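You operate a simulated robot arm through the tools that you are given. There is no shell and no other tool. Be economical: measure what you need, move in short steps, check, and stop when the job is done.

The job below is to be done with a simulated robot arm. You get a single attempt, and the scene is never put back.

Task
Toast the brown slice on setting 4 in slot 2, then stand it back in the rack.
Fine: socket on to toast, off at the end; handle the slice only while the lever is up; leave the others.
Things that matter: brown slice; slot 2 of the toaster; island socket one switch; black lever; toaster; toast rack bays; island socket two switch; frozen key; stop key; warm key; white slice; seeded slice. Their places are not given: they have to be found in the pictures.

Only the result counts: the job must be done as asked and must still hold three seconds after the hand-in. Knocking over, shifting, dropping, spilling or breaking anything else fails it.

Robot
A 6-joint arm with a two-finger parallel gripper, fixed in place. Base frame: the origin is at the foot of the arm, x ahead of it, y to its left, z up. Units: mm, degrees, N and s.
With the tool pointing down near the work surface it reaches from about 320 to 700 mm from the base axis. Its first joint turns from -166.0 to 166.0 degrees. Payload 4.1 kg.
The TCP is the grasp point between the finger pads, 23 mm short of the fingertips. In the tool frame z runs along the fingers and y along their closing line. Largest opening 94 mm; finger width 38, thickness 10; the body of the gripper, 54 by 96 mm, starts 39 mm behind the TCP.
Orientation is that of the tool frame in the base frame, as [roll, pitch, yaw] about the fixed x, y, z axes, in that order (R = Rz(yaw) Ry(pitch) Rx(roll)). With the fingers straight down and closing along the base's y, the tool's x points along the base's -x, its y along +y and its z along -z.

Tools
- The arm moves only by the tool arm_command. Its argument "increments" is a list of rows, each an object of numbers (a shift or turn left out is 0, a gripper value left out holds the last): "dx", "dy", "dz": the shift along the base's x, y, z in units of 150 mm (1.0 is 150 mm); "rx", "ry", "rz": the turn, a rotation vector about the base's x, y, z in units of 120 degrees (1.0 is 120 degrees). In form: [{"dx": .., "dy": .., "dz": .., "rx": .., "ry": .., "rz": ..}, ...]. A call has 1 to 10 rows; each row is the pose to reach, as a shift and turn from the pose commanded when the call began. "fingers" is the opening, from 0 (shut) to 1 (fully open), set as the call begins (left out, the last holds). A call with a number of a shift or a turn outside -1 to 1 is refused whole. Each row takes 0.2 s and may step no farther than 50 mm and 8.6 degrees from the row before; otherwise, or with a gripper value out of range, the whole call is refused. A pose out of reach is approached as far as the arm can. The call stops where the force on the tool passes 90 N (or 10 N more than at its start, if that is more) or the arm is blocked; 0.2 s more then pass. Each finger travels about 45 mm/s and halts on what it meets, pressing with about 45 N; the grip force reading is that of the motor and also rises with nothing between the fingers. The clock runs only during rows and for 0.2 s after the last one: add rows that repeat a pose to give the fingers time. The reply holds the time, the measured pose of the TCP, the force on the tool along the base axes, the opening and the grip force, in the units named above and with some noise.
- Cameras (640 x 400 px; columns grow to the right, rows downward): "scene" is fixed at [220, -647.7, 1738.8]; the picture's right is [0.99, -0.15, 0.00], its down [-0.07, -0.49, -0.87] and it looks along [0.13, 0.86, -0.49] (base axes); focal length 372 px, centre (320, 200). "wrist" rides on the gripper at [-39, 0, -44] in the tool frame; the picture's right is [0.00, -1.00, 0.00], its down [0.97, 0.00, -0.24] and it looks along [0.24, 0.00, 0.97] (tool axes); focal length 218 px, centre (320, 200).
- camera(camera): a new picture of that camera. No time passes.
- slide_trunk(by): slides the trunk up (or, below 0, down) by that many mm; the arm rides with it, the base frame stays. It gives what a move gives, with no picture.
- probe_pixels(camera, pixels): for up to 12 pixels [column, row] of the newest picture of that camera ("zoom" is the newest enlarged one), the place [x, y, z] in the base frame of the surface seen there, good to about 2 mm. No time passes.
- enlarge(camera, box): a new picture of the part [left, top, right, bottom] of that camera's present view, enlarged. No time passes.
- finish_job(): hands the job in; it is judged then, once.

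Work in short steps. Measure before you move; look again where a grasp or a placing could have gone wrong, and mend it. You have 80 turns and 34 pictures in all, those below and enlarged ones among them. Open the gripper and draw the arm clear of the work before you hand the job in, unless the task says otherwise; then end with one line.

The tools are called after ">>>" as a command line: name --argument value ..., lists and objects as JSON in quotes. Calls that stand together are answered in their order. arm_command: Moves the arm, as the interface text tells. Its arguments: {"type":"object","properties":{"increments":{"type":"array","items":{"type":"object","properties":{"dx":{"type":"number"},"dy":{"type":"number"},"dz":{"type":"number"},"rx":{"type":"number"},"ry":{"type":"number"},"rz":{"type":"number"}}}},"fingers":{"type":"number"}},"required":["increments"]} The other tools are called the same way: slide_trunk (by) slides the trunk up or down; camera (camera) takes a picture; probe_pixels (camera, pixels) gives the place of the surface under pixels of a picture; enlarge (camera, box) takes an enlarged picture of a part of a camera's view; finish_job () hands the job in.

At the start:

```text
t: 0.0
tool_pos: [157.4, 252.7, 1361.0]
ee_rot: [-180.0, -0.1, 180.0]
contact_force: [0.0, 0.5, -0.4]
gripper_width: 94.1
finger_force: 0.0
trunk travel left (down, up): [-525.0, 65.0]
```

scene: 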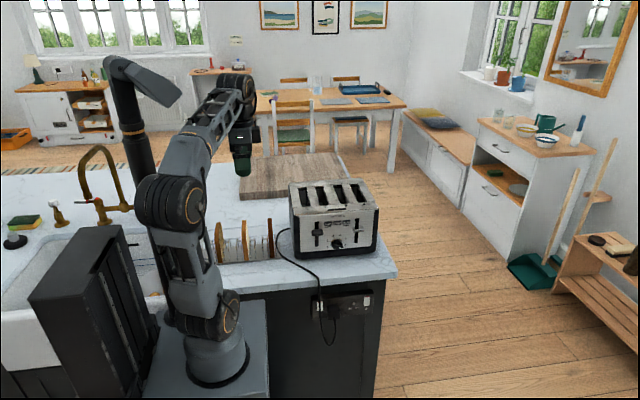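
wrist: 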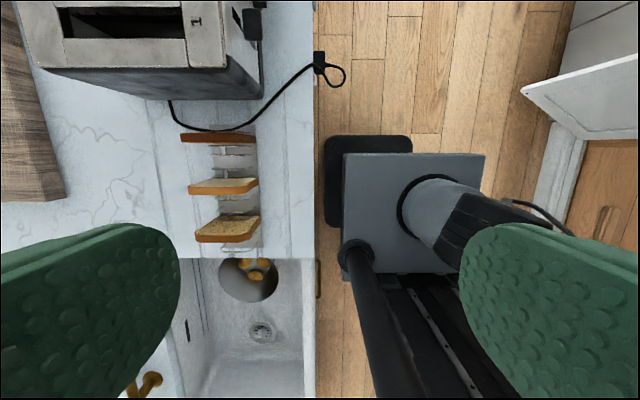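

The scene shows the toaster near (335,215), the rack near (245,240) and the sockets near (345,300). I enlarge these for details.

>>> enlarge --camera "scene" --box '[260, 170, 400, 258]'

>>> enlarge --camera "scene" --box '[300, 270, 390, 326]'

```text
4.55 times, centred on (330, 214) of scene
```

zoom: 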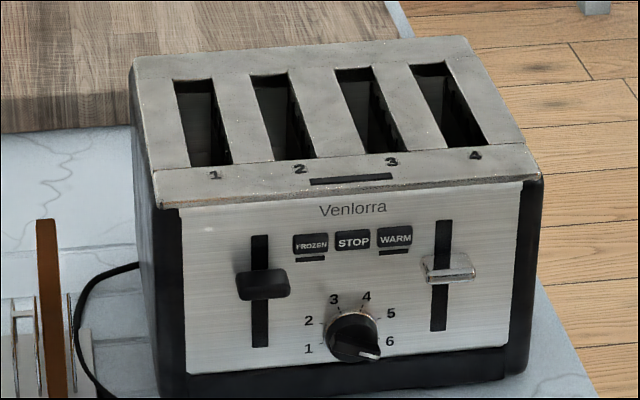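

```text
7.11 times, centred on (345, 298) of scene
```

zoom: 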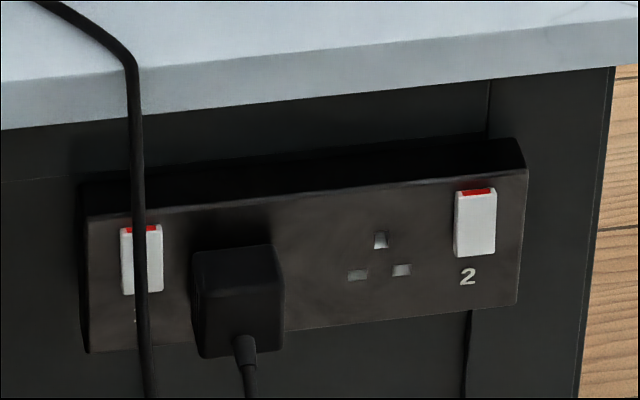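

I probe the socket plate, both switches (top and bottom) and the plug in the zoom picture.

>>> probe_pixels --camera "zoom" --pixels '[[128, 229], [126, 240], [126, 262], [126, 288], [157, 290], [158, 236], [475, 191], [475, 200], [475, 225], [475, 252], [105, 300], [235, 300]]'

>>> enlarge --camera "scene" --box '[205, 205, 290, 275]'

```text
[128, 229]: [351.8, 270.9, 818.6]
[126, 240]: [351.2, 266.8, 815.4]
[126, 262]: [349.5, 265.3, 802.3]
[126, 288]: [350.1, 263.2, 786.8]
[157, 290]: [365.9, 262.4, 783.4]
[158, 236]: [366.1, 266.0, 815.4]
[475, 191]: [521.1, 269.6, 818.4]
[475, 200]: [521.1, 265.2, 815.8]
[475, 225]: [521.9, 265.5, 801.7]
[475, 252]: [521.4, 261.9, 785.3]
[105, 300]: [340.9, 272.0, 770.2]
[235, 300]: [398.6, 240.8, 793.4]
```

```text
5.71 times, centred on (248, 240) of scene
```

zoom: 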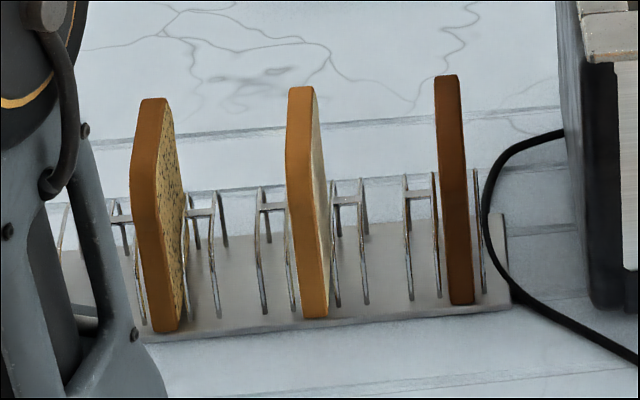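

Both switches have the bottom protruding (y≈262 against 266 at the top), so they are off; pressing the bottom turns them on. Now I probe the rack zoom (brown slice at (450,190)) and toaster/counter points in the scene picture.

>>> probe_pixels --camera "zoom" --pixels '[[447, 78], [437, 110], [460, 110], [448, 200], [458, 298], [447, 77], [436, 178], [477, 176], [302, 92], [300, 160], [60, 260], [500, 290]]'

>>> probe_pixels --camera "scene" --pixels '[[303.3, 190.5], [312.5, 205.0], [316, 204.5], [308, 188.5], [328, 203], [319, 188], [295, 208], [317.5, 232.3], [317.5, 229.8], [337.3, 243.7], [345, 286], [330, 285]]'

```text
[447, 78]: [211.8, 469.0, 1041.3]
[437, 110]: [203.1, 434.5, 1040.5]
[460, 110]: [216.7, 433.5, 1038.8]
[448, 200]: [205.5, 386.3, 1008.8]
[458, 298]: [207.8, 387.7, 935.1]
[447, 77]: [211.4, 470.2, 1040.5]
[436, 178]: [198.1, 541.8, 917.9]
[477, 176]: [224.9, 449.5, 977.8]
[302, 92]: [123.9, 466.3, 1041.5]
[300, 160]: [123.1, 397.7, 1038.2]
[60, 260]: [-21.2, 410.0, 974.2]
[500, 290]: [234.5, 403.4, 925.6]
```

```text
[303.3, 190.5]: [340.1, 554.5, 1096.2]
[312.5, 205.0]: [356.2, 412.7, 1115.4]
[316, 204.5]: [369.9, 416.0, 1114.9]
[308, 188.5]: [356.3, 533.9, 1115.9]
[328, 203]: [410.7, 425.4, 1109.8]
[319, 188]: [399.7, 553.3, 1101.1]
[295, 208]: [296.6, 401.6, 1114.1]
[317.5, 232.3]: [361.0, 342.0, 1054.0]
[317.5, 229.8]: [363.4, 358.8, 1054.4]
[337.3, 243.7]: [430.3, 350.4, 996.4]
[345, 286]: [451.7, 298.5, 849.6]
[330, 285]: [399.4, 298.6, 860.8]
```

Brown slice: x≈203–217, y≈386–?, top z 1041. I zoom on the toaster top for slot 2 and on its front for lever/dial.

>>> enlarge --camera "scene" --box '[286, 176, 384, 238]'

```text
6.45 times, centred on (335, 207) of scene
```

zoom: 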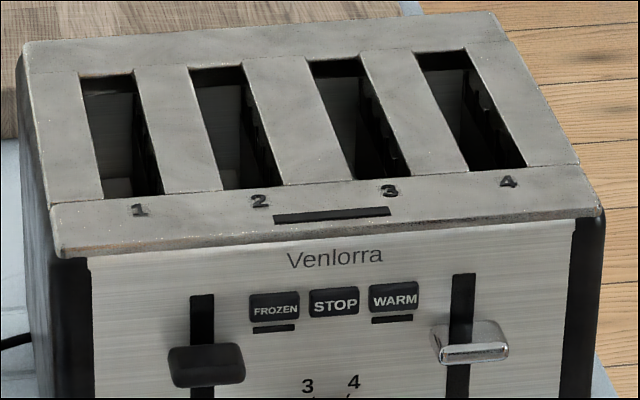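

Slot 2 has corners near (222,191), (284,187), (190,70), (241,65). I probe just outside them, and the lever and buttons.

>>> probe_pixels --camera "zoom" --pixels '[[218, 188], [288, 184], [186, 74], [246, 72], [222, 194], [282, 191], [192, 66], [238, 62], [205, 352], [190, 375], [240, 375], [172, 355]]'

>>> probe_pixels --camera "zoom" --pixels '[[60, 250], [598, 210], [120, 290], [560, 270], [205, 310], [240, 350], [195, 352], [30, 45], [495, 20], [310, 310], [460, 345], [205, 396]]'

>>> enlarge --camera "scene" --box '[300, 218, 370, 262]'

```text
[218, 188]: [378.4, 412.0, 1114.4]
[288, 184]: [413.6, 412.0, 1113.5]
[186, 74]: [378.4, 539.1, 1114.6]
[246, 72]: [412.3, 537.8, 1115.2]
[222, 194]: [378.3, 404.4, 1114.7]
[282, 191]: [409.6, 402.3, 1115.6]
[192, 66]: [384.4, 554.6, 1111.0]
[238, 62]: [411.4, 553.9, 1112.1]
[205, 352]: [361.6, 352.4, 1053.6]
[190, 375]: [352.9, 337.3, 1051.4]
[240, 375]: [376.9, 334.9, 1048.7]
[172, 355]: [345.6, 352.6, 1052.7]
```

```text
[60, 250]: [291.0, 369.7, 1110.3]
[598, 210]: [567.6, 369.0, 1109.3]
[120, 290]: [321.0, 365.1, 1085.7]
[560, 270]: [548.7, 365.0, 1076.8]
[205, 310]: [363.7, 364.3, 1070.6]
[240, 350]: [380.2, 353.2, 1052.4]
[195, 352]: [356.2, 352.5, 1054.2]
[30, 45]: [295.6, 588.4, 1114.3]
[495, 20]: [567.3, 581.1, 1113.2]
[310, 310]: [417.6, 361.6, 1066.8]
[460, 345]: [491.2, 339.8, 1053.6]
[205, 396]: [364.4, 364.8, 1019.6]
```

```text
9.09 times, centred on (335, 240) of scene
```

zoom: 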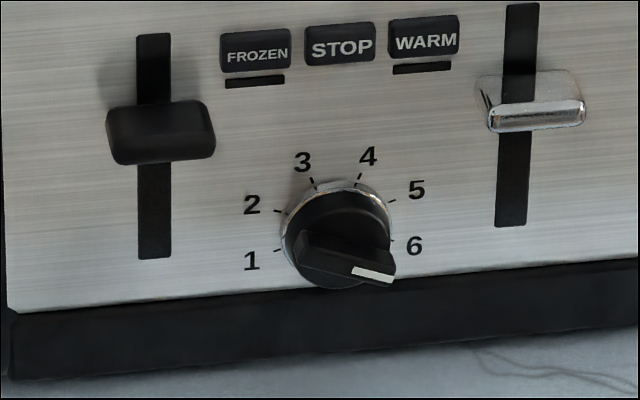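

The dial has a ridge bar with a white marker at (373,273). I probe the ticks, disc and bar to compute its angle.

>>> probe_pixels --camera "zoom" --pixels '[[373, 273], [388, 283], [356, 272], [303, 240], [300, 258], [345, 250], [394, 262], [340, 205], [345, 185], [288, 235], [390, 225], [330, 265]]'

>>> probe_pixels --camera "zoom" --pixels '[[278, 251], [283, 212], [313, 183], [360, 177], [395, 200], [397, 238], [139, 255], [170, 252], [112, 155], [212, 150], [160, 145], [160, 110]]'

```text
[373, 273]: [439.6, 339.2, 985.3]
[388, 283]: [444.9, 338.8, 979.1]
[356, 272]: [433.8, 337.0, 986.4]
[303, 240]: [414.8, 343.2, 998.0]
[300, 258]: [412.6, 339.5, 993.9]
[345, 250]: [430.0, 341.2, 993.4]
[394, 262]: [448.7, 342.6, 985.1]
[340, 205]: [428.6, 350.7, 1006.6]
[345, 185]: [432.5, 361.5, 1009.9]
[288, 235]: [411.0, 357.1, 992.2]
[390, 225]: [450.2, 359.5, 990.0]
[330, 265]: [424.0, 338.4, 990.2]
```

```text
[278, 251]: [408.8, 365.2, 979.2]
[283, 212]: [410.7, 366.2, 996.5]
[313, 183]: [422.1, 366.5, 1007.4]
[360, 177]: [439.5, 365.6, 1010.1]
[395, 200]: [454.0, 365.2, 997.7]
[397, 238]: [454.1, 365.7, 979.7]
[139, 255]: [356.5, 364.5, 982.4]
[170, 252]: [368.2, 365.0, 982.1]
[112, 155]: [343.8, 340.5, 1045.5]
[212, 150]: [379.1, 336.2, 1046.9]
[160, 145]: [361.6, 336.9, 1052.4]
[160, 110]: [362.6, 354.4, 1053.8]
```

The dial's axis is about (431.5, ·, 987.6). Its bar points at -20° (setting 6) and tick 4 sits at about 69°, so I need roughly an 88° turn. First I move the tool over to the right while turning the fingers toward +y.

>>> arm_command --increments '[{"dx": 0.17, "dy": -0.05, "rx": 0.0625}, {"dx": 0.34, "dy": -0.1, "rx": 0.125}, {"dx": 0.51, "dy": -0.15, "rx": 0.1875}, {"dx": 0.68, "dy": -0.2, "rx": 0.25}, {"dx": 0.85, "dy": -0.25, "rx": 0.3125}, {"dx": 1.0, "dy": -0.3, "rx": 0.375}]' --fingers 0.5

```text
t: 1.4
tool_pos: [310.3, 207.1, 1362.1]
ee_rot: [134.9, 0.0, -180.0]
contact_force: [0.6, 0.5, 0.5]
gripper_width: 46.8
finger_force: 0.1
trunk travel left (down, up): [-525.0, 65.0]
```

The tilt is half done as expected. I finish it and descend in front of the toaster, with y≈240.

>>> arm_command --increments '[{"dx": 0.13, "dz": -0.16, "rx": 0.0625}, {"dx": 0.27, "dz": -0.33, "rx": 0.125}, {"dx": 0.4, "dz": -0.5, "rx": 0.1875}, {"dx": 0.54, "dz": -0.66, "rx": 0.25}, {"dx": 0.67, "dz": -0.83, "rx": 0.3125}, {"dx": 0.81, "dz": -1.0, "rx": 0.375}]'

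>>> arm_command --increments '[{"dz": -0.3, "ry": 0.055}, {"dz": -0.6, "ry": 0.11}, {"dz": -0.9, "ry": 0.1667}]'

```text
t: 2.8
tool_pos: [431.9, 209.1, 1212.2]
ee_rot: [89.9, -0.1, 179.9]
contact_force: [-0.7, 0.5, 0.8]
gripper_width: 46.9
finger_force: 0.1
trunk travel left (down, up): [-525.0, 65.0]
```

```text
t: 3.6
tool_pos: [431.3, 206.7, 1075.5]
ee_rot: [90.0, -20.2, -180.0]
contact_force: [0.5, 0.3, -0.4]
gripper_width: 47.2
finger_force: 0.0
trunk travel left (down, up): [-525.0, 65.0]
```

Now I descend to the dial height of 987.5 and look before advancing.

>>> arm_command --increments '[{"dz": -0.3}, {"dz": -0.587}, {"dy": 0.3, "dz": -0.587}]'

>>> camera --camera "wrist"

```text
t: 4.4
tool_pos: [426.3, 254.5, 989.3]
ee_rot: [90.0, -20.0, 180.0]
contact_force: [-0.3, 0.3, 0.3]
gripper_width: 46.8
finger_force: 0.1
trunk travel left (down, up): [-525.0, 65.0]
```

```text
26 pictures are left
```

wrist: 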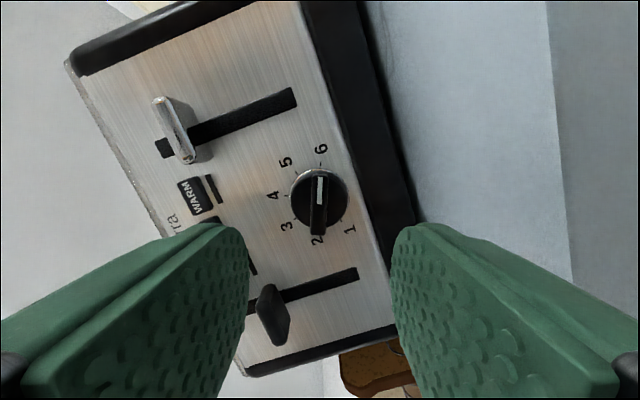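

The bar is aligned with the finger plane. I refine the geometry from this close view: bar ends, tick 4, tick 6 and disc edges.

>>> probe_pixels --camera "wrist" --pixels '[[320, 178], [318, 232], [319, 205], [312, 205], [326, 205], [302, 200], [340, 200], [289, 196], [321, 165], [291, 222], [319, 228], [300, 172]]'

```text
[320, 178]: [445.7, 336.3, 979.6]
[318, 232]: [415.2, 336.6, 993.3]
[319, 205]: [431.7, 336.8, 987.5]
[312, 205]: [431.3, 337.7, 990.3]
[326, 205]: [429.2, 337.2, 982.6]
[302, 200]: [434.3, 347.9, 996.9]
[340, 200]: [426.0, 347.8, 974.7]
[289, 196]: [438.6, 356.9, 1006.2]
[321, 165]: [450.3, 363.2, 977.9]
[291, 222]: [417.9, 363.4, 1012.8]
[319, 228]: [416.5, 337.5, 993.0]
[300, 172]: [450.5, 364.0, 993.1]
```

Bar spans y 337–348 centred at (430.5, ·, 987). I advance the TCP to y≈323.5 and then close.

>>> arm_command --increments '[{"dx": 0.01, "dy": 0.2, "dz": -0.005}, {"dx": 0.01, "dy": 0.38, "dz": -0.005}, {"dx": 0.01, "dy": 0.472, "dz": -0.005}]'

>>> arm_command --increments '[{}, {}, {}, {}]' --fingers 0.0

```text
t: 5.2
tool_pos: [430.1, 324.8, 985.6]
ee_rot: [90.0, -19.9, 179.9]
contact_force: [0.3, 0.7, 0.1]
gripper_width: 47.0
finger_force: 0.0
trunk travel left (down, up): [-525.0, 65.0]
```

```text
t: 6.2
tool_pos: [430.9, 323.9, 988.5]
ee_rot: [89.9, -19.9, -180.0]
contact_force: [3.1, 2.2, 7.6]
gripper_width: 9.7
finger_force: 44.9
trunk travel left (down, up): [-525.0, 65.0]
```

The bar is gripped (9.7 mm). I turn about -y by 44° and check the forces.

>>> arm_command --increments '[{"ry": -0.06}, {"ry": -0.12}, {"ry": -0.18}, {"ry": -0.24}, {"ry": -0.3}, {"ry": -0.367}]'

>>> arm_command --increments '[{"ry": -0.06}, {"ry": -0.12}, {"ry": -0.18}, {"ry": -0.24}, {"ry": -0.3}, {"ry": -0.367}]'

>>> enlarge --camera "wrist" --box '[220, 100, 420, 225]'

```text
t: 7.6
tool_pos: [430.7, 323.7, 988.1]
ee_rot: [90.0, 24.2, -179.9]
contact_force: [3.9, 10.7, 15.3]
gripper_width: 9.8
finger_force: 45.4
trunk travel left (down, up): [-525.0, 65.0]
```

```text
t: 9.0
tool_pos: [430.0, 324.0, 988.1]
ee_rot: [89.6, 68.5, 179.7]
contact_force: [2.9, 11.9, 26.1]
gripper_width: 9.3
finger_force: 45.3
trunk travel left (down, up): [-525.0, 65.0]
```

```text
3.20 times, centred on (320, 162) of wrist
```

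zoom: 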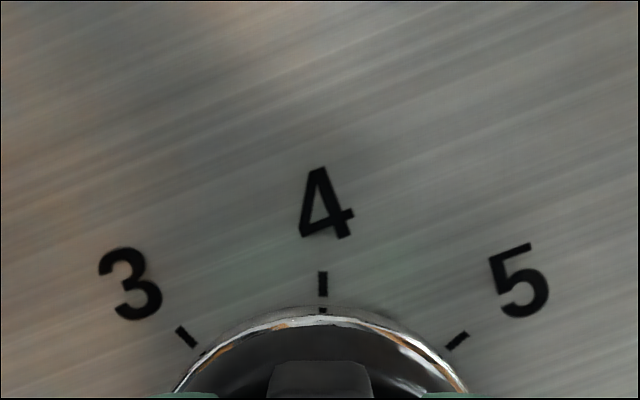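

The tool axis lines up with tick 4. I release, then back off and look.

>>> arm_command --increments '[{}, {}, {}, {}]' --fingers 0.5

>>> arm_command --increments '[{"dy": -0.3}, {"dy": -0.6}, {"dy": -0.9}]'

>>> camera --camera "wrist"

```text
t: 10.0
tool_pos: [431.9, 324.0, 987.4]
ee_rot: [90.1, 68.1, 180.0]
contact_force: [-0.5, 0.2, 0.2]
gripper_width: 47.0
finger_force: 0.1
trunk travel left (down, up): [-525.0, 65.0]
```

```text
t: 10.8
tool_pos: [428.4, 188.5, 987.3]
ee_rot: [90.0, 68.1, 179.9]
contact_force: [0.5, -0.3, 0.0]
gripper_width: 47.0
finger_force: 0.0
trunk travel left (down, up): [-525.0, 65.0]
```

```text
24 pictures are left
```

wrist: 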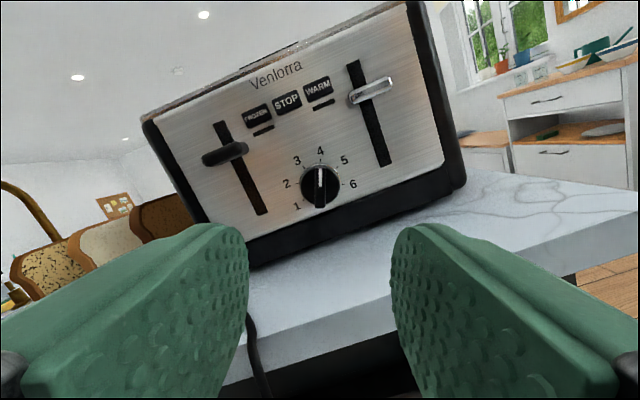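

The dial now points at 4. Next is the socket: I turn the tool the remaining 22° (closing along x) and move toward (358, 188, 850), closing the fingers.

>>> arm_command --increments '[{"dx": -0.16, "dz": -0.2, "ry": -0.061}, {"dx": -0.32, "dz": -0.4, "ry": -0.122}, {"dx": -0.48, "dz": -0.6, "ry": -0.183}, {"dx": -0.48, "dz": -0.9, "ry": -0.183}]' --fingers 0.0

>>> camera --camera "wrist"

>>> camera --camera "scene"

```text
t: 11.8
tool_pos: [423.6, 187.2, 890.0]
ee_rot: [103.9, 89.3, -165.6]
contact_force: [0.0, -0.6, 0.6]
gripper_width: 0.0
finger_force: 42.4
out of reach, approached as far as the arm can: row 3, 4
trunk travel left (down, up): [-525.0, 65.0]
```

```text
23 pictures are left
```

wrist: 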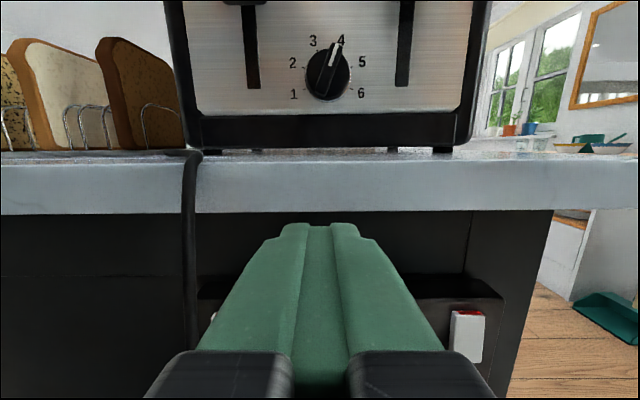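

```text
22 pictures are left
```

scene: 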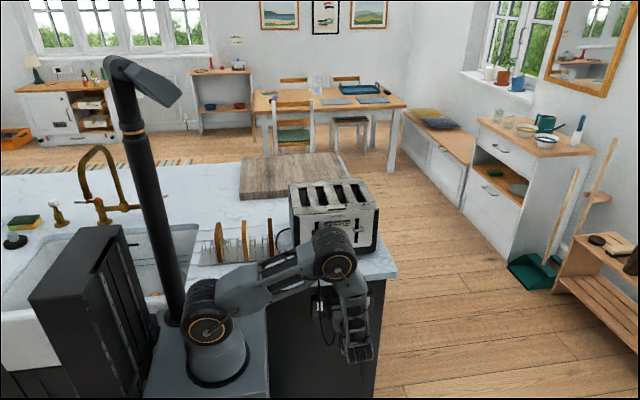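

This pose is out of reach sideways at the current trunk height, because the arm has to fold too much. The tool is clear of the counter (tips at y≈210 against the 298 edge), so I lower the trunk 110 mm and retry.

>>> slide_trunk --by -110

>>> arm_command --increments '[{"dx": -0.2}, {"dx": -0.4}]'

```text
t: 13.2
tool_pos: [423.5, 187.0, 780.4]
ee_rot: [102.6, 89.2, -167.0]
contact_force: [0.4, -0.1, 0.6]
gripper_width: 0.0
finger_force: 43.0
trunk travel left (down, up): [-415.0, 175.0]
```

```text
t: 13.8
tool_pos: [408.5, 182.5, 800.8]
ee_rot: [103.2, 88.6, -166.3]
contact_force: [1.1, 0.2, -0.5]
gripper_width: 0.0
finger_force: 42.3
out of reach, approached as far as the arm can: row 1, 2
trunk travel left (down, up): [-415.0, 175.0]
```

Reach improves with height above the shoulder, so I raise the tool relative to the trunk and lower the trunk further.

>>> arm_command --increments '[{"dx": -0.1, "dz": 0.3}, {"dx": -0.2, "dz": 0.6}, {"dx": -0.33, "dz": 0.9}, {"dx": -0.33, "dz": 0.9}]'

>>> slide_trunk --by -160

```text
t: 14.8
tool_pos: [359.1, 187.9, 936.6]
ee_rot: [102.9, 89.3, -166.7]
contact_force: [-0.1, 0.0, -0.1]
gripper_width: 0.2
finger_force: 42.1
trunk travel left (down, up): [-415.0, 175.0]
```

```text
t: 16.6
tool_pos: [361.6, 188.7, 776.7]
ee_rot: [102.9, 89.2, -166.7]
contact_force: [-0.2, 0.0, 0.0]
gripper_width: 0.3
finger_force: 42.8
trunk travel left (down, up): [-255.0, 335.0]
```

Now at about (360,188,777). I look at the switch and the cord from here.

>>> camera --camera "wrist"

>>> enlarge --camera "scene" --box '[180, 200, 420, 350]'

```text
21 pictures are left
```

wrist: 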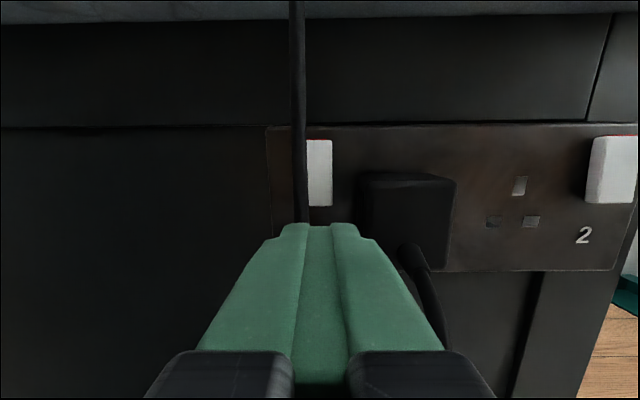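

```text
2.67 times, centred on (300, 275) of scene
```

zoom: 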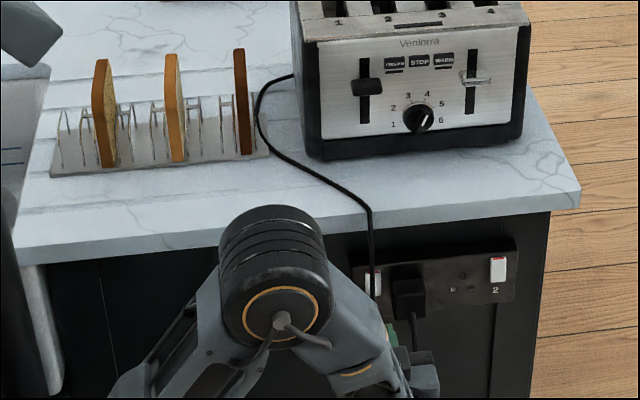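

The cord hangs just left of the switch in this view. I probe the cord, switch and plug.

>>> probe_pixels --camera "wrist" --pixels '[[299, 150], [301, 190], [302, 215], [320, 145], [320, 200], [330, 200], [309, 200], [362, 190], [365, 230], [380, 220], [320, 228], [297, 50]]'

```text
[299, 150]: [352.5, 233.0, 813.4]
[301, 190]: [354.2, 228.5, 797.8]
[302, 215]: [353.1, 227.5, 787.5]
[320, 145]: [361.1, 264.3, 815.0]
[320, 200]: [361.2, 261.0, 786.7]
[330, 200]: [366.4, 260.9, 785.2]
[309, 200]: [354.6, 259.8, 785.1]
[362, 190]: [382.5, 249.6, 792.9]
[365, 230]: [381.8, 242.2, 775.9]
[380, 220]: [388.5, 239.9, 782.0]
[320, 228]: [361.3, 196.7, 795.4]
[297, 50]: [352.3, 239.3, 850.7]
```

The cord is at x≈349–357 and the plug starts at x≈382, so the closed fingers (20 mm) fit centred at x=369.5. I shift +8.5 in x and -3 in z, then approach the lower half of the switch.

>>> arm_command --increments '[{"dx": 0.057, "dz": -0.02}, {"dx": 0.057, "dz": -0.02, "dy": 0.15}, {"dx": 0.057, "dz": -0.02, "dy": 0.29}]'

>>> camera --camera "wrist"

```text
t: 17.4
tool_pos: [369.1, 232.2, 774.4]
ee_rot: [101.1, 89.3, -168.6]
contact_force: [-0.2, -0.2, 0.4]
gripper_width: 0.0
finger_force: 42.5
trunk travel left (down, up): [-255.0, 335.0]
```

```text
19 pictures are left
```

wrist: 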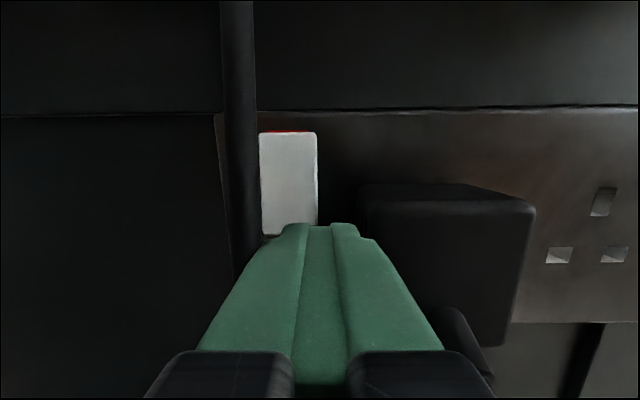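

The fingertip clears cord and plug and overlaps the lower switch. I press 12 mm further.

>>> arm_command --increments '[{"dx": -0.01, "dy": 0.03}, {"dx": -0.01, "dy": 0.05}, {"dx": -0.01, "dy": 0.07}, {"dx": -0.01, "dy": 0.08}, {"dx": -0.01, "dy": 0.08}]'

>>> arm_command --increments '[{"dy": -0.1}, {"dy": -0.3}]'

>>> enlarge --camera "wrist" --box '[220, 100, 440, 238]'

```text
t: 18.6
tool_pos: [367.9, 241.0, 774.2]
ee_rot: [90.9, 89.2, -178.9]
contact_force: [-10.7, -52.3, -5.6]
gripper_width: 0.0
finger_force: 43.0
trunk travel left (down, up): [-255.0, 335.0]
```

```text
t: 19.2
tool_pos: [370.5, 199.1, 772.3]
ee_rot: [102.8, 89.4, -166.9]
contact_force: [0.6, 0.9, 0.0]
gripper_width: 0.1
finger_force: 42.4
trunk travel left (down, up): [-255.0, 335.0]
```

```text
2.90 times, centred on (330, 169) of wrist
```

zoom: 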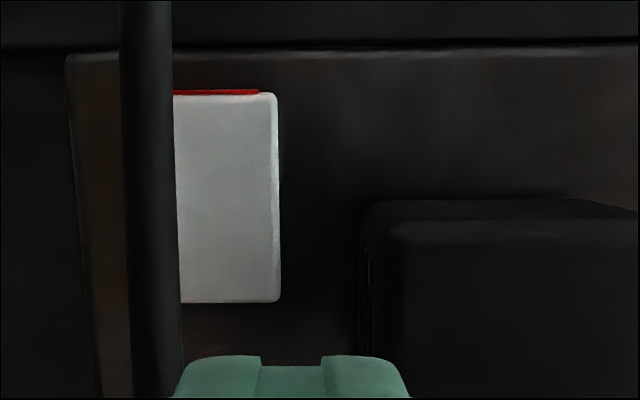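

The red stripe on the top now shows and the bottom edge has gone in. I verify by probing the switch face top and bottom.

>>> probe_pixels --camera "zoom" --pixels '[[225, 105], [225, 130], [225, 200], [225, 270], [225, 295], [215, 92], [300, 250]]'

```text
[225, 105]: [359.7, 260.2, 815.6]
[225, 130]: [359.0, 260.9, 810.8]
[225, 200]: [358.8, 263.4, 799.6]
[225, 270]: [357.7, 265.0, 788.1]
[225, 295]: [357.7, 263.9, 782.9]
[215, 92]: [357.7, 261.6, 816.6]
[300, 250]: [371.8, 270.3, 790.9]
```

Top now protrudes (y 260) and bottom is in (265): socket one is on. I raise the trunk back by 270 mm, then lift and turn the tool down.

>>> slide_trunk --by 270

>>> arm_command --increments '[{"dx": -0.1, "dz": 0.25, "rx": -0.0625}, {"dx": -0.2, "dz": 0.5, "rx": -0.125}, {"dx": -0.3, "dz": 0.75, "rx": -0.1875}, {"dx": -0.4, "dz": 1.0, "rx": -0.25}, {"dx": -0.5, "dz": 1.0, "rx": -0.3125}, {"dx": -0.6, "dz": 1.0, "rx": -0.375}]' --fingers 0.45

```text
t: 22.0
tool_pos: [370.5, 199.7, 1042.8]
ee_rot: [102.8, 89.2, -166.8]
contact_force: [0.2, 0.0, -0.1]
gripper_width: 0.1
finger_force: 42.3
trunk travel left (down, up): [-525.0, 65.0]
```

```text
t: 23.4
tool_pos: [276.4, 199.2, 1194.9]
ee_rot: [178.9, 44.7, -91.0]
contact_force: [0.3, 0.4, -0.2]
gripper_width: 42.3
finger_force: 0.1
trunk travel left (down, up): [-525.0, 65.0]
```

Now I finish turning down and move over toward the rack at (210, 330, 1200).

>>> arm_command --increments '[{"dx": -0.08, "dy": 0.15, "rx": -0.0625}, {"dx": -0.16, "dy": 0.3, "rx": -0.125}, {"dx": -0.24, "dy": 0.45, "rx": -0.1875}, {"dx": -0.32, "dy": 0.6, "rx": -0.25}, {"dx": -0.4, "dy": 0.75, "rx": -0.3125}, {"dx": -0.44, "dy": 0.87, "rx": -0.375}]'

>>> camera --camera "wrist"

```text
t: 24.8
tool_pos: [214.3, 330.5, 1191.1]
ee_rot: [179.7, -0.4, -90.7]
contact_force: [-0.6, 0.1, 0.4]
gripper_width: 42.3
finger_force: 0.0
trunk travel left (down, up): [-525.0, 65.0]
```

```text
17 pictures are left
```

wrist: 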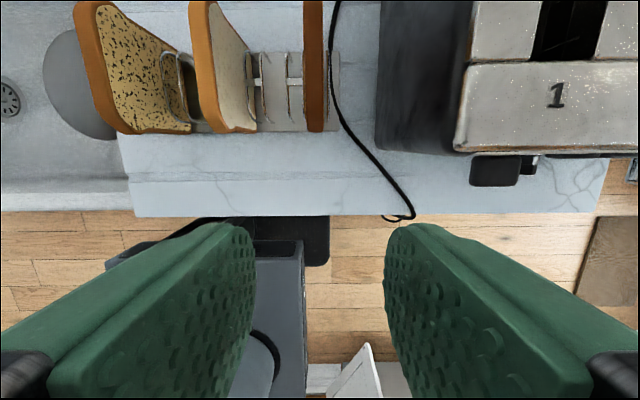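

The view is aligned. I move over the slice, y≈436, and look again.

>>> arm_command --increments '[{"dy": 0.3, "rz": 0.003}, {"dy": 0.6, "rz": 0.006}, {"dy": 0.7, "rz": 0.006}]'

>>> camera --camera "wrist"

```text
t: 25.6
tool_pos: [213.7, 434.6, 1193.5]
ee_rot: [179.6, -0.3, -90.1]
contact_force: [0.0, 0.5, -0.5]
gripper_width: 42.2
finger_force: 0.0
trunk travel left (down, up): [-525.0, 65.0]
```

```text
16 pictures are left
```

wrist: 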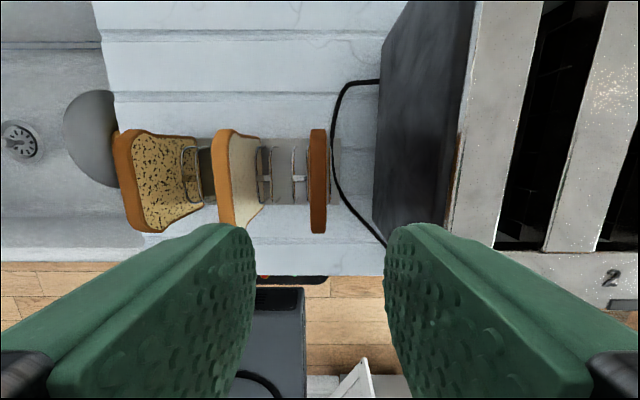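

The brown slice is at (318,180). I probe its top extents and slot 2 corners.

>>> probe_pixels --camera "wrist" --pixels '[[318, 131], [318, 138], [312, 180], [324, 180], [318, 205], [318, 215], [318, 230], [313, 150], [324, 150], [318, 180], [340, 165], [300, 165]]'

```text
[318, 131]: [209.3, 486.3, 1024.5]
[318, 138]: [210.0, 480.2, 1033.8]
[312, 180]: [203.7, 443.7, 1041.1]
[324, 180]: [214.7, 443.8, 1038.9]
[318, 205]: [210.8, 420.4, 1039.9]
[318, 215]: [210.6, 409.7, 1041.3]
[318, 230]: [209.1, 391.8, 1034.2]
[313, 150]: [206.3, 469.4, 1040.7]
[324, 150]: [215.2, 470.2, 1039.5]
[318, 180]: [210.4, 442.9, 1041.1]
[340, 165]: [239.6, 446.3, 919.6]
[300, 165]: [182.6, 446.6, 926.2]
```

Slice: x 203–217, y 386–489, top 1041. I centre the TCP at (210, 438) and descend to TCP z≈1038, in two calls.

>>> arm_command --increments '[{"dx": -0.013, "dy": 0.017, "dz": -0.3}, {"dx": -0.013, "dy": 0.017, "dz": -0.6}, {"dx": -0.013, "dy": 0.017, "dz": -0.85}]'

>>> arm_command --increments '[{"dz": -0.1}, {"dz": -0.18}, {"dz": -0.18}]'

>>> arm_command --increments '[{}, {}, {}, {}]' --fingers 0.0

```text
t: 26.4
tool_pos: [212.0, 435.7, 1062.7]
ee_rot: [179.6, -0.1, -90.1]
contact_force: [-0.9, -0.5, 0.3]
gripper_width: 42.1
finger_force: 0.1
trunk travel left (down, up): [-525.0, 65.0]
```

```text
t: 27.2
tool_pos: [212.4, 437.3, 1037.8]
ee_rot: [179.6, -0.1, -90.0]
contact_force: [0.6, -0.7, -0.1]
gripper_width: 42.4
finger_force: 0.0
trunk travel left (down, up): [-525.0, 65.0]
```

```text
t: 28.2
tool_pos: [211.5, 437.1, 1038.5]
ee_rot: [179.6, -0.3, -90.1]
contact_force: [0.0, 0.1, -0.2]
gripper_width: 15.1
finger_force: 44.7
trunk travel left (down, up): [-525.0, 65.0]
```

Gripped at 15.1 mm. I lift straight up 150 and then another 75 mm to clear the toaster.

>>> arm_command --increments '[{"dz": 0.15}, {"dz": 0.35}, {"dz": 0.6}, {"dz": 0.8}, {"dz": 1.0}]'

>>> arm_command --increments '[{"dz": 0.25}, {"dz": 0.5}, {"dz": 0.5}]'

>>> camera --camera "wrist"

```text
t: 29.4
tool_pos: [212.8, 438.8, 1191.3]
ee_rot: [179.7, -0.1, -90.1]
contact_force: [0.9, 0.4, -0.9]
gripper_width: 15.1
finger_force: 44.9
trunk travel left (down, up): [-525.0, 65.0]
```

```text
t: 30.2
tool_pos: [212.3, 439.1, 1264.2]
ee_rot: [179.5, -0.2, -90.1]
contact_force: [-0.7, 0.8, -1.0]
gripper_width: 15.0
finger_force: 44.8
trunk travel left (down, up): [-525.0, 65.0]
```

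```text
15 pictures are left
```

wrist: 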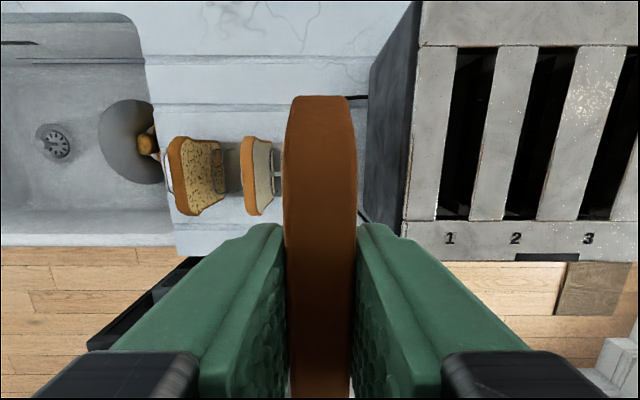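

The slice hangs straight. I probe slot 2's rims (left edge near (536,60)/(505,200), right edge near (580,60)/(546,200)) for a precise centre.

>>> probe_pixels --camera "wrist" --pixels '[[534, 60], [538, 60], [505, 200], [508, 200], [580, 60], [576, 60], [547, 200], [543, 200], [560, 43], [520, 223], [320, 100], [320, 360]]'

```text
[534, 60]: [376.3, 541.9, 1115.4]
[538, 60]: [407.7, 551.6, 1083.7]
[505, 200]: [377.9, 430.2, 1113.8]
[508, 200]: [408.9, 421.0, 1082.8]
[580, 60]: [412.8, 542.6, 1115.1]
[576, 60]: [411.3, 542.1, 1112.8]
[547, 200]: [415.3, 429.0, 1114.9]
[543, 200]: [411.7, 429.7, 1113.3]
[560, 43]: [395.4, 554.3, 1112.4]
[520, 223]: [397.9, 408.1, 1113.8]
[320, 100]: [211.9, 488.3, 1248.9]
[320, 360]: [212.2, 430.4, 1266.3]
```

Slot 2 centre is (395.5, 480); slice centre is (211.7, 438). I move there at this height and check.

>>> arm_command --increments '[{"dx": 0.2, "dy": 0.05}, {"dx": 0.45, "dy": 0.12}, {"dx": 0.7, "dy": 0.2}, {"dx": 0.95, "dy": 0.28}]'

>>> arm_command --increments '[{"dx": 0.15}, {"dx": 0.275}, {"dx": 0.275}]'

>>> enlarge --camera "scene" --box '[260, 110, 400, 198]'

>>> camera --camera "wrist"

```text
t: 31.2
tool_pos: [350.2, 471.0, 1258.7]
ee_rot: [179.6, -0.2, -90.0]
contact_force: [0.7, -1.9, 0.1]
gripper_width: 15.1
finger_force: 44.7
out of reach, approached as far as the arm can: row 4
trunk travel left (down, up): [-525.0, 65.0]
```

```text
t: 32.0
tool_pos: [381.2, 459.3, 1248.8]
ee_rot: [179.6, -0.2, -90.0]
contact_force: [-0.4, 0.3, -1.1]
gripper_width: 14.8
finger_force: 45.1
out of reach, approached as far as the arm can: row 1, 2, 3
trunk travel left (down, up): [-525.0, 65.0]
```

```text
4.55 times, centred on (330, 154) of scene
```

zoom: 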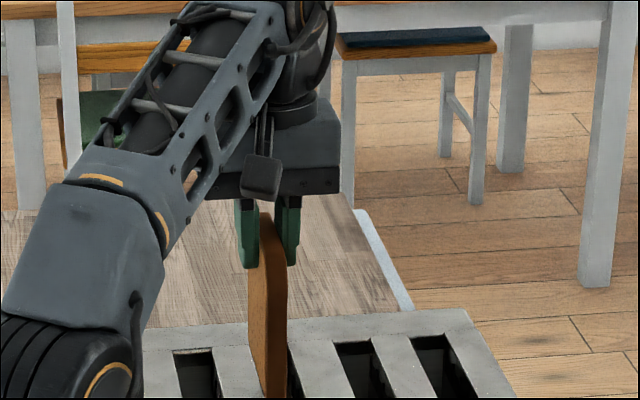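

```text
13 pictures are left
```

wrist: 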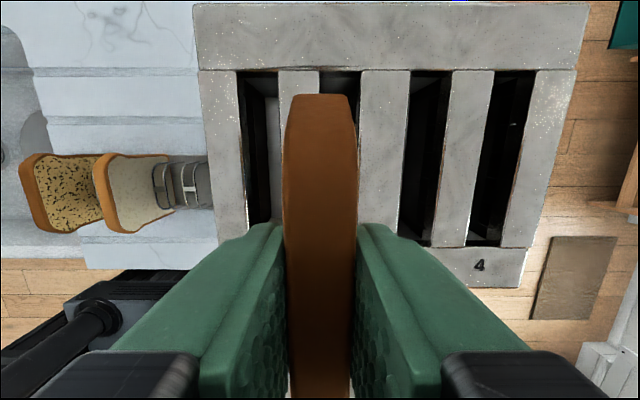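

The reach limit is too near at this relative height. I raise the trunk the full 65 mm, which lets the arm come lower relative to its shoulder.

>>> slide_trunk --by 64

>>> arm_command --increments '[{"dz": -0.2}, {"dz": -0.4}, {"dx": 0.05, "dy": 0.07, "dz": -0.4}, {"dx": 0.096, "dy": 0.14, "dz": -0.4}, {"dx": 0.096, "dy": 0.14, "dz": -0.4}]'

>>> camera --camera "wrist"

```text
t: 33.0
tool_pos: [382.4, 460.3, 1312.1]
ee_rot: [179.6, -0.2, -90.1]
contact_force: [0.6, 0.1, -0.9]
gripper_width: 15.1
finger_force: 44.6
trunk travel left (down, up): [-589.0, 1.0]
```

```text
t: 34.2
tool_pos: [396.9, 480.7, 1252.2]
ee_rot: [179.6, -0.1, -90.1]
contact_force: [-0.1, -0.3, -0.8]
gripper_width: 15.1
finger_force: 45.2
trunk travel left (down, up): [-589.0, 1.0]
```

```text
12 pictures are left
```

wrist: 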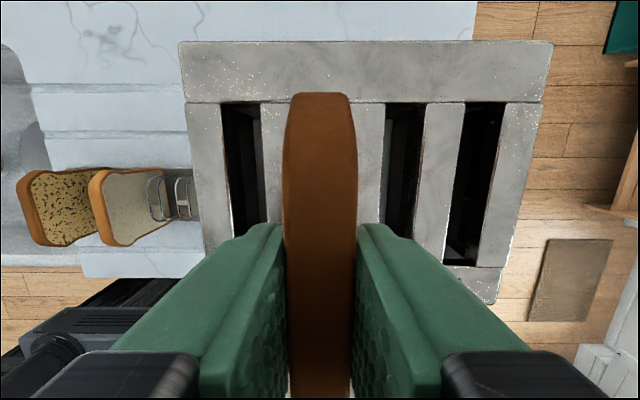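

Slot 2 is fully hidden behind the slice, as it should be. I verify with a probe of the slice edges and the two strips.

>>> probe_pixels --camera "wrist" --pixels '[[290, 150], [352, 150], [320, 100], [320, 200], [266, 150], [383, 150]]'

```text
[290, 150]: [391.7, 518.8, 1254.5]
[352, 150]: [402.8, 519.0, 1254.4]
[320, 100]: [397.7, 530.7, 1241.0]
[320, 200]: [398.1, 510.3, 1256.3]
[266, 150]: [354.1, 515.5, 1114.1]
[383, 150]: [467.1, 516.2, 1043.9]
```

Slice centre x is about 397.3, so I shift -1.7 mm and lower 60 mm into the slot.

>>> arm_command --increments '[{"dx": -0.011}, {"dx": -0.011, "dz": -0.1}, {"dx": -0.011, "dz": -0.2}, {"dx": -0.011, "dz": -0.3}, {"dx": -0.011, "dz": -0.4}]'

>>> enlarge --camera "scene" --box '[270, 140, 390, 215]'

```text
t: 35.4
tool_pos: [395.2, 482.7, 1193.0]
ee_rot: [179.6, -0.2, -90.0]
contact_force: [1.4, -0.8, -0.4]
gripper_width: 15.0
finger_force: 45.0
trunk travel left (down, up): [-589.0, 1.0]
```

```text
5.33 times, centred on (330, 178) of scene
```

zoom: 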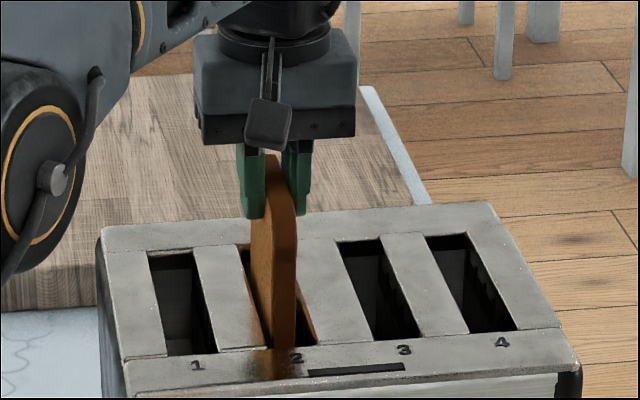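

The slice is entering slot 2 with no contact. I lower in small steps, another 30 mm, watching the force.

>>> arm_command --increments '[{"dz": -0.05}, {"dz": -0.1}, {"dz": -0.15}, {"dz": -0.2}]'

>>> arm_command --increments '[{"dz": -0.03}, {"dz": -0.06}, {"dz": -0.09}]'

```text
t: 36.4
tool_pos: [395.7, 481.6, 1163.1]
ee_rot: [179.7, -0.2, -90.2]
contact_force: [0.2, 0.4, -1.6]
gripper_width: 15.3
finger_force: 45.4
trunk travel left (down, up): [-589.0, 1.0]
```

```text
t: 37.2
tool_pos: [395.5, 480.4, 1149.5]
ee_rot: [179.6, -0.1, -90.1]
contact_force: [1.0, 0.3, 2.5]
gripper_width: 15.0
finger_force: 44.7
trunk travel left (down, up): [-589.0, 1.0]
```

Fingertips are at about 1126 and the rim is at 1116. I lower 5 mm more.

>>> arm_command --increments '[{"dz": -0.015}, {"dz": -0.033}, {"dz": -0.033}]'

```text
t: 38.0
tool_pos: [395.0, 480.8, 1145.8]
ee_rot: [179.6, -0.2, -90.1]
contact_force: [-0.4, 0.6, 2.3]
gripper_width: 15.2
finger_force: 45.0
trunk travel left (down, up): [-589.0, 1.0]
```

A slight upward force suggests the carriage is close or touched. I release the slice.

>>> arm_command --increments '[{}, {}, {}, {}]' --fingers 0.45

>>> arm_command --increments '[{"dz": 0.2}, {"dz": 0.45}, {"dz": 0.7}]'

>>> camera --camera "wrist"

```text
t: 39.0
tool_pos: [394.5, 480.7, 1144.9]
ee_rot: [179.6, -0.2, -90.1]
contact_force: [-0.2, 0.2, -0.3]
gripper_width: 42.3
finger_force: 0.1
trunk travel left (down, up): [-589.0, 1.0]
```

```text
t: 39.8
tool_pos: [394.7, 479.4, 1245.5]
ee_rot: [179.6, -0.2, -90.1]
contact_force: [-0.8, 0.4, 0.3]
gripper_width: 42.5
finger_force: 0.0
trunk travel left (down, up): [-589.0, 1.0]
```

```text
10 pictures are left
```

wrist: 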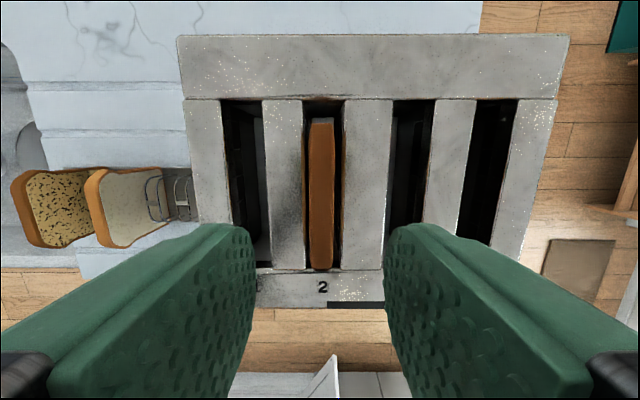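

I probe the slice's top height in the slot.

>>> probe_pixels --camera "wrist" --pixels '[[320, 150], [320, 200], [320, 240], [310, 200], [331, 200], [320, 122], [320, 265]]'

```text
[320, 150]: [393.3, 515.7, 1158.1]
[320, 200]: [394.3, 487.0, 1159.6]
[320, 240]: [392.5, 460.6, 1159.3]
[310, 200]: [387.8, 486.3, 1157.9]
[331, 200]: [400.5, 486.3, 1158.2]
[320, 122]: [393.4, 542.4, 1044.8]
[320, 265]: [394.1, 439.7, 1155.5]
```

The slice rests upright in slot 2 with its top at 1159. I retreat to the front, turning the fingers to +y and closing them for the lever.

>>> arm_command --increments '[{"dy": -0.25}, {"dy": -0.5}, {"dy": -0.75}, {"dx": -0.1, "dy": -1.0}]' --fingers 0.0

>>> arm_command --increments '[{"dy": -0.2, "rx": 0.0625}, {"dx": -0.02, "dy": -0.4, "rx": 0.125}, {"dx": -0.04, "dy": -0.6, "rx": 0.1875}, {"dx": -0.06, "dy": -0.8, "rx": 0.25}, {"dx": -0.09, "dy": -0.9, "rx": 0.3125}, {"dx": -0.12, "dy": -0.9, "rx": 0.375}]'

>>> arm_command --increments '[{"rx": 0.0625}, {"rx": 0.125}, {"rx": 0.1875}, {"rx": 0.25}, {"rx": 0.3125}, {"rx": 0.375}]'

```text
t: 40.8
tool_pos: [376.6, 330.5, 1251.5]
ee_rot: [179.7, -0.1, -90.0]
contact_force: [-0.4, 0.0, 0.2]
gripper_width: 0.0
finger_force: 42.4
trunk travel left (down, up): [-589.0, 1.0]
```

```text
t: 42.2
tool_pos: [360.9, 196.0, 1250.4]
ee_rot: [179.6, 45.0, -90.0]
contact_force: [0.4, -0.2, -0.6]
gripper_width: 0.1
finger_force: 42.4
trunk travel left (down, up): [-589.0, 1.0]
```

```text
t: 43.6
tool_pos: [362.2, 195.8, 1247.9]
ee_rot: [157.6, 89.8, -112.0]
contact_force: [0.1, -0.2, 0.5]
gripper_width: 0.0
finger_force: 42.8
trunk travel left (down, up): [-589.0, 1.0]
```

Now I lower the trunk 160 mm, which brings the TCP to z≈1088 just above lever height, and take a look.

>>> slide_trunk --by -160

>>> arm_command --increments '[{"dy": 0.3}, {"dy": 0.5}]'

>>> camera --camera "wrist"

```text
t: 45.5
tool_pos: [362.1, 195.6, 1089.8]
ee_rot: [166.9, 89.8, -102.8]
contact_force: [0.5, -0.2, -0.6]
gripper_width: 0.0
finger_force: 42.4
trunk travel left (down, up): [-429.0, 161.0]
```

```text
t: 46.1
tool_pos: [361.8, 272.5, 1090.1]
ee_rot: [175.2, 89.7, -94.4]
contact_force: [-0.2, 0.3, -0.2]
gripper_width: 0.0
finger_force: 42.2
trunk travel left (down, up): [-429.0, 161.0]
```

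```text
9 pictures are left
```

wrist: 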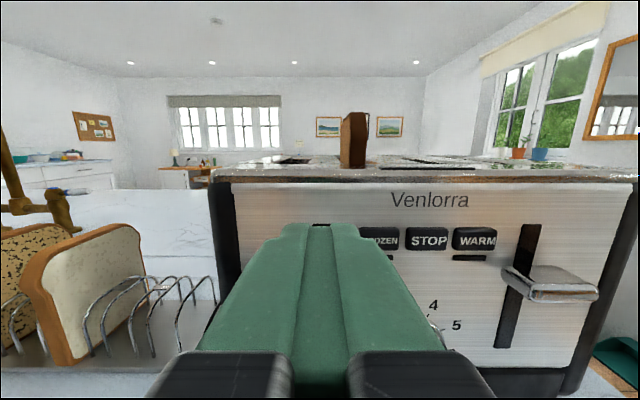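

Fingers line up with the lever (knob hidden below them). I advance to tip y≈356 above the knob, then press down gradually.

>>> arm_command --increments '[{"dy": 0.2}, {"dy": 0.405}, {"dy": 0.405}]'

>>> arm_command --increments '[{"dz": -0.08}, {"dz": -0.16}, {"dz": -0.24}, {"dz": -0.32}, {"dz": -0.38}]'

```text
t: 46.9
tool_pos: [361.0, 332.2, 1092.2]
ee_rot: [163.0, 89.8, -106.9]
contact_force: [-0.9, 0.6, 1.5]
gripper_width: 0.0
finger_force: 42.2
trunk travel left (down, up): [-429.0, 161.0]
```

```text
t: 48.1
tool_pos: [362.2, 331.5, 1032.8]
ee_rot: [-178.1, 89.9, -87.9]
contact_force: [-3.1, -5.2, 2.7]
gripper_width: 0.0
finger_force: 42.1
trunk travel left (down, up): [-429.0, 161.0]
```

The lever is moving under light force, with finger bottom at about 1014. I continue down.

>>> arm_command --increments '[{"dz": -0.04}, {"dz": -0.08}, {"dz": -0.12}, {"dz": -0.15}]'

```text
t: 49.1
tool_pos: [361.1, 328.4, 1022.9]
ee_rot: [-33.8, 88.1, 56.5]
contact_force: [6.1, -16.8, 81.6]
gripper_width: 0.0
finger_force: 42.4
trunk travel left (down, up): [-429.0, 161.0]
```

End stop reached (82 N up). I lift off and back away a bit to see whether the lever latched.

>>> arm_command --increments '[{"dz": 0.15}, {"dz": 0.4}, {"dz": 0.4, "dy": -0.3}, {"dz": 0.4, "dy": -0.6}]'

>>> enlarge --camera "scene" --box '[270, 160, 400, 260]'

```text
t: 50.1
tool_pos: [358.7, 239.6, 1070.1]
ee_rot: [155.9, 89.7, -113.5]
contact_force: [0.1, -0.8, -0.4]
gripper_width: 0.0
finger_force: 42.4
trunk travel left (down, up): [-429.0, 161.0]
```

```text
4.00 times, centred on (335, 210) of scene
```

zoom: 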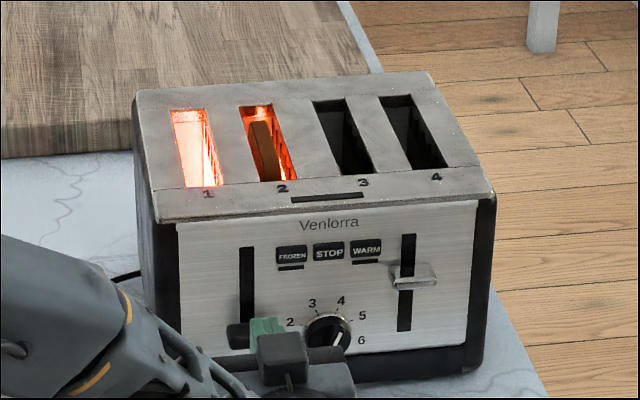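

Latched and glowing. I check the dial and lever by probing in this zoom: white mark at (337,340), bar and tick 4.

>>> probe_pixels --camera "zoom" --pixels '[[337, 340], [340, 334], [334, 345], [330, 325], [322, 330], [341, 308], [239, 335], [341, 328]]'

>>> arm_command --increments '[{"dy": -0.05}, {"dy": -0.1}, {"dy": -0.15}, {"dy": -0.2}, {"dy": -0.2}, {"dy": -0.2}, {"dy": -0.2}, {"dy": -0.2}, {"dy": -0.2}, {"dy": -0.2}]'

```text
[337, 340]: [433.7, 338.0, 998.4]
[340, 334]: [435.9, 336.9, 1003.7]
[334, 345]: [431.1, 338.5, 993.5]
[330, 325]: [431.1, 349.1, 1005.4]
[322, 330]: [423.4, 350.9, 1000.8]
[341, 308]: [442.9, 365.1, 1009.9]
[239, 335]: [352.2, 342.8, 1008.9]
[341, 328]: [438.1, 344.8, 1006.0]
```

```text
t: 52.3
tool_pos: [361.0, 212.8, 1069.1]
ee_rot: [167.3, 89.8, -102.4]
contact_force: [-1.0, 0.1, -0.8]
gripper_width: 0.0
finger_force: 41.8
trunk travel left (down, up): [-429.0, 161.0]
```

The white mark points up to 4 (431,993→436,1004), so the setting holds. I raise the trunk and turn the tool back down while toasting proceeds.

>>> slide_trunk --by 160

>>> arm_command --increments '[{"rx": -0.0625, "dz": 0.1}, {"rx": -0.125, "dz": 0.2}, {"rx": -0.1875, "dz": 0.2}, {"rx": -0.25, "dz": 0.2}, {"rx": -0.3125, "dz": 0.2}, {"rx": -0.375, "dz": 0.2}]' --fingers 0.45

>>> arm_command --increments '[{"rx": -0.0625}, {"rx": -0.125}, {"rx": -0.1875}, {"rx": -0.25, "dx": 0.05, "dy": 0.2}, {"rx": -0.3125, "dx": 0.1, "dy": 0.4}, {"rx": -0.375, "dx": 0.15, "dy": 0.6}, {"rx": -0.375, "dx": 0.2, "dy": 0.9}]'

```text
t: 54.1
tool_pos: [361.4, 212.4, 1230.3]
ee_rot: [166.8, 89.8, -102.7]
contact_force: [1.3, 0.1, -0.7]
gripper_width: 0.0
finger_force: 41.8
trunk travel left (down, up): [-589.0, 1.0]
```

```text
t: 55.5
tool_pos: [360.8, 212.5, 1259.4]
ee_rot: [179.6, 44.7, -90.2]
contact_force: [0.5, 0.2, 0.3]
gripper_width: 42.2
finger_force: 0.0
trunk travel left (down, up): [-589.0, 1.0]
```

```text
t: 57.1
tool_pos: [391.2, 349.0, 1261.4]
ee_rot: [179.7, -0.4, -90.2]
contact_force: [-0.8, 0.2, -0.2]
gripper_width: 42.2
finger_force: 0.0
trunk travel left (down, up): [-589.0, 1.0]
```

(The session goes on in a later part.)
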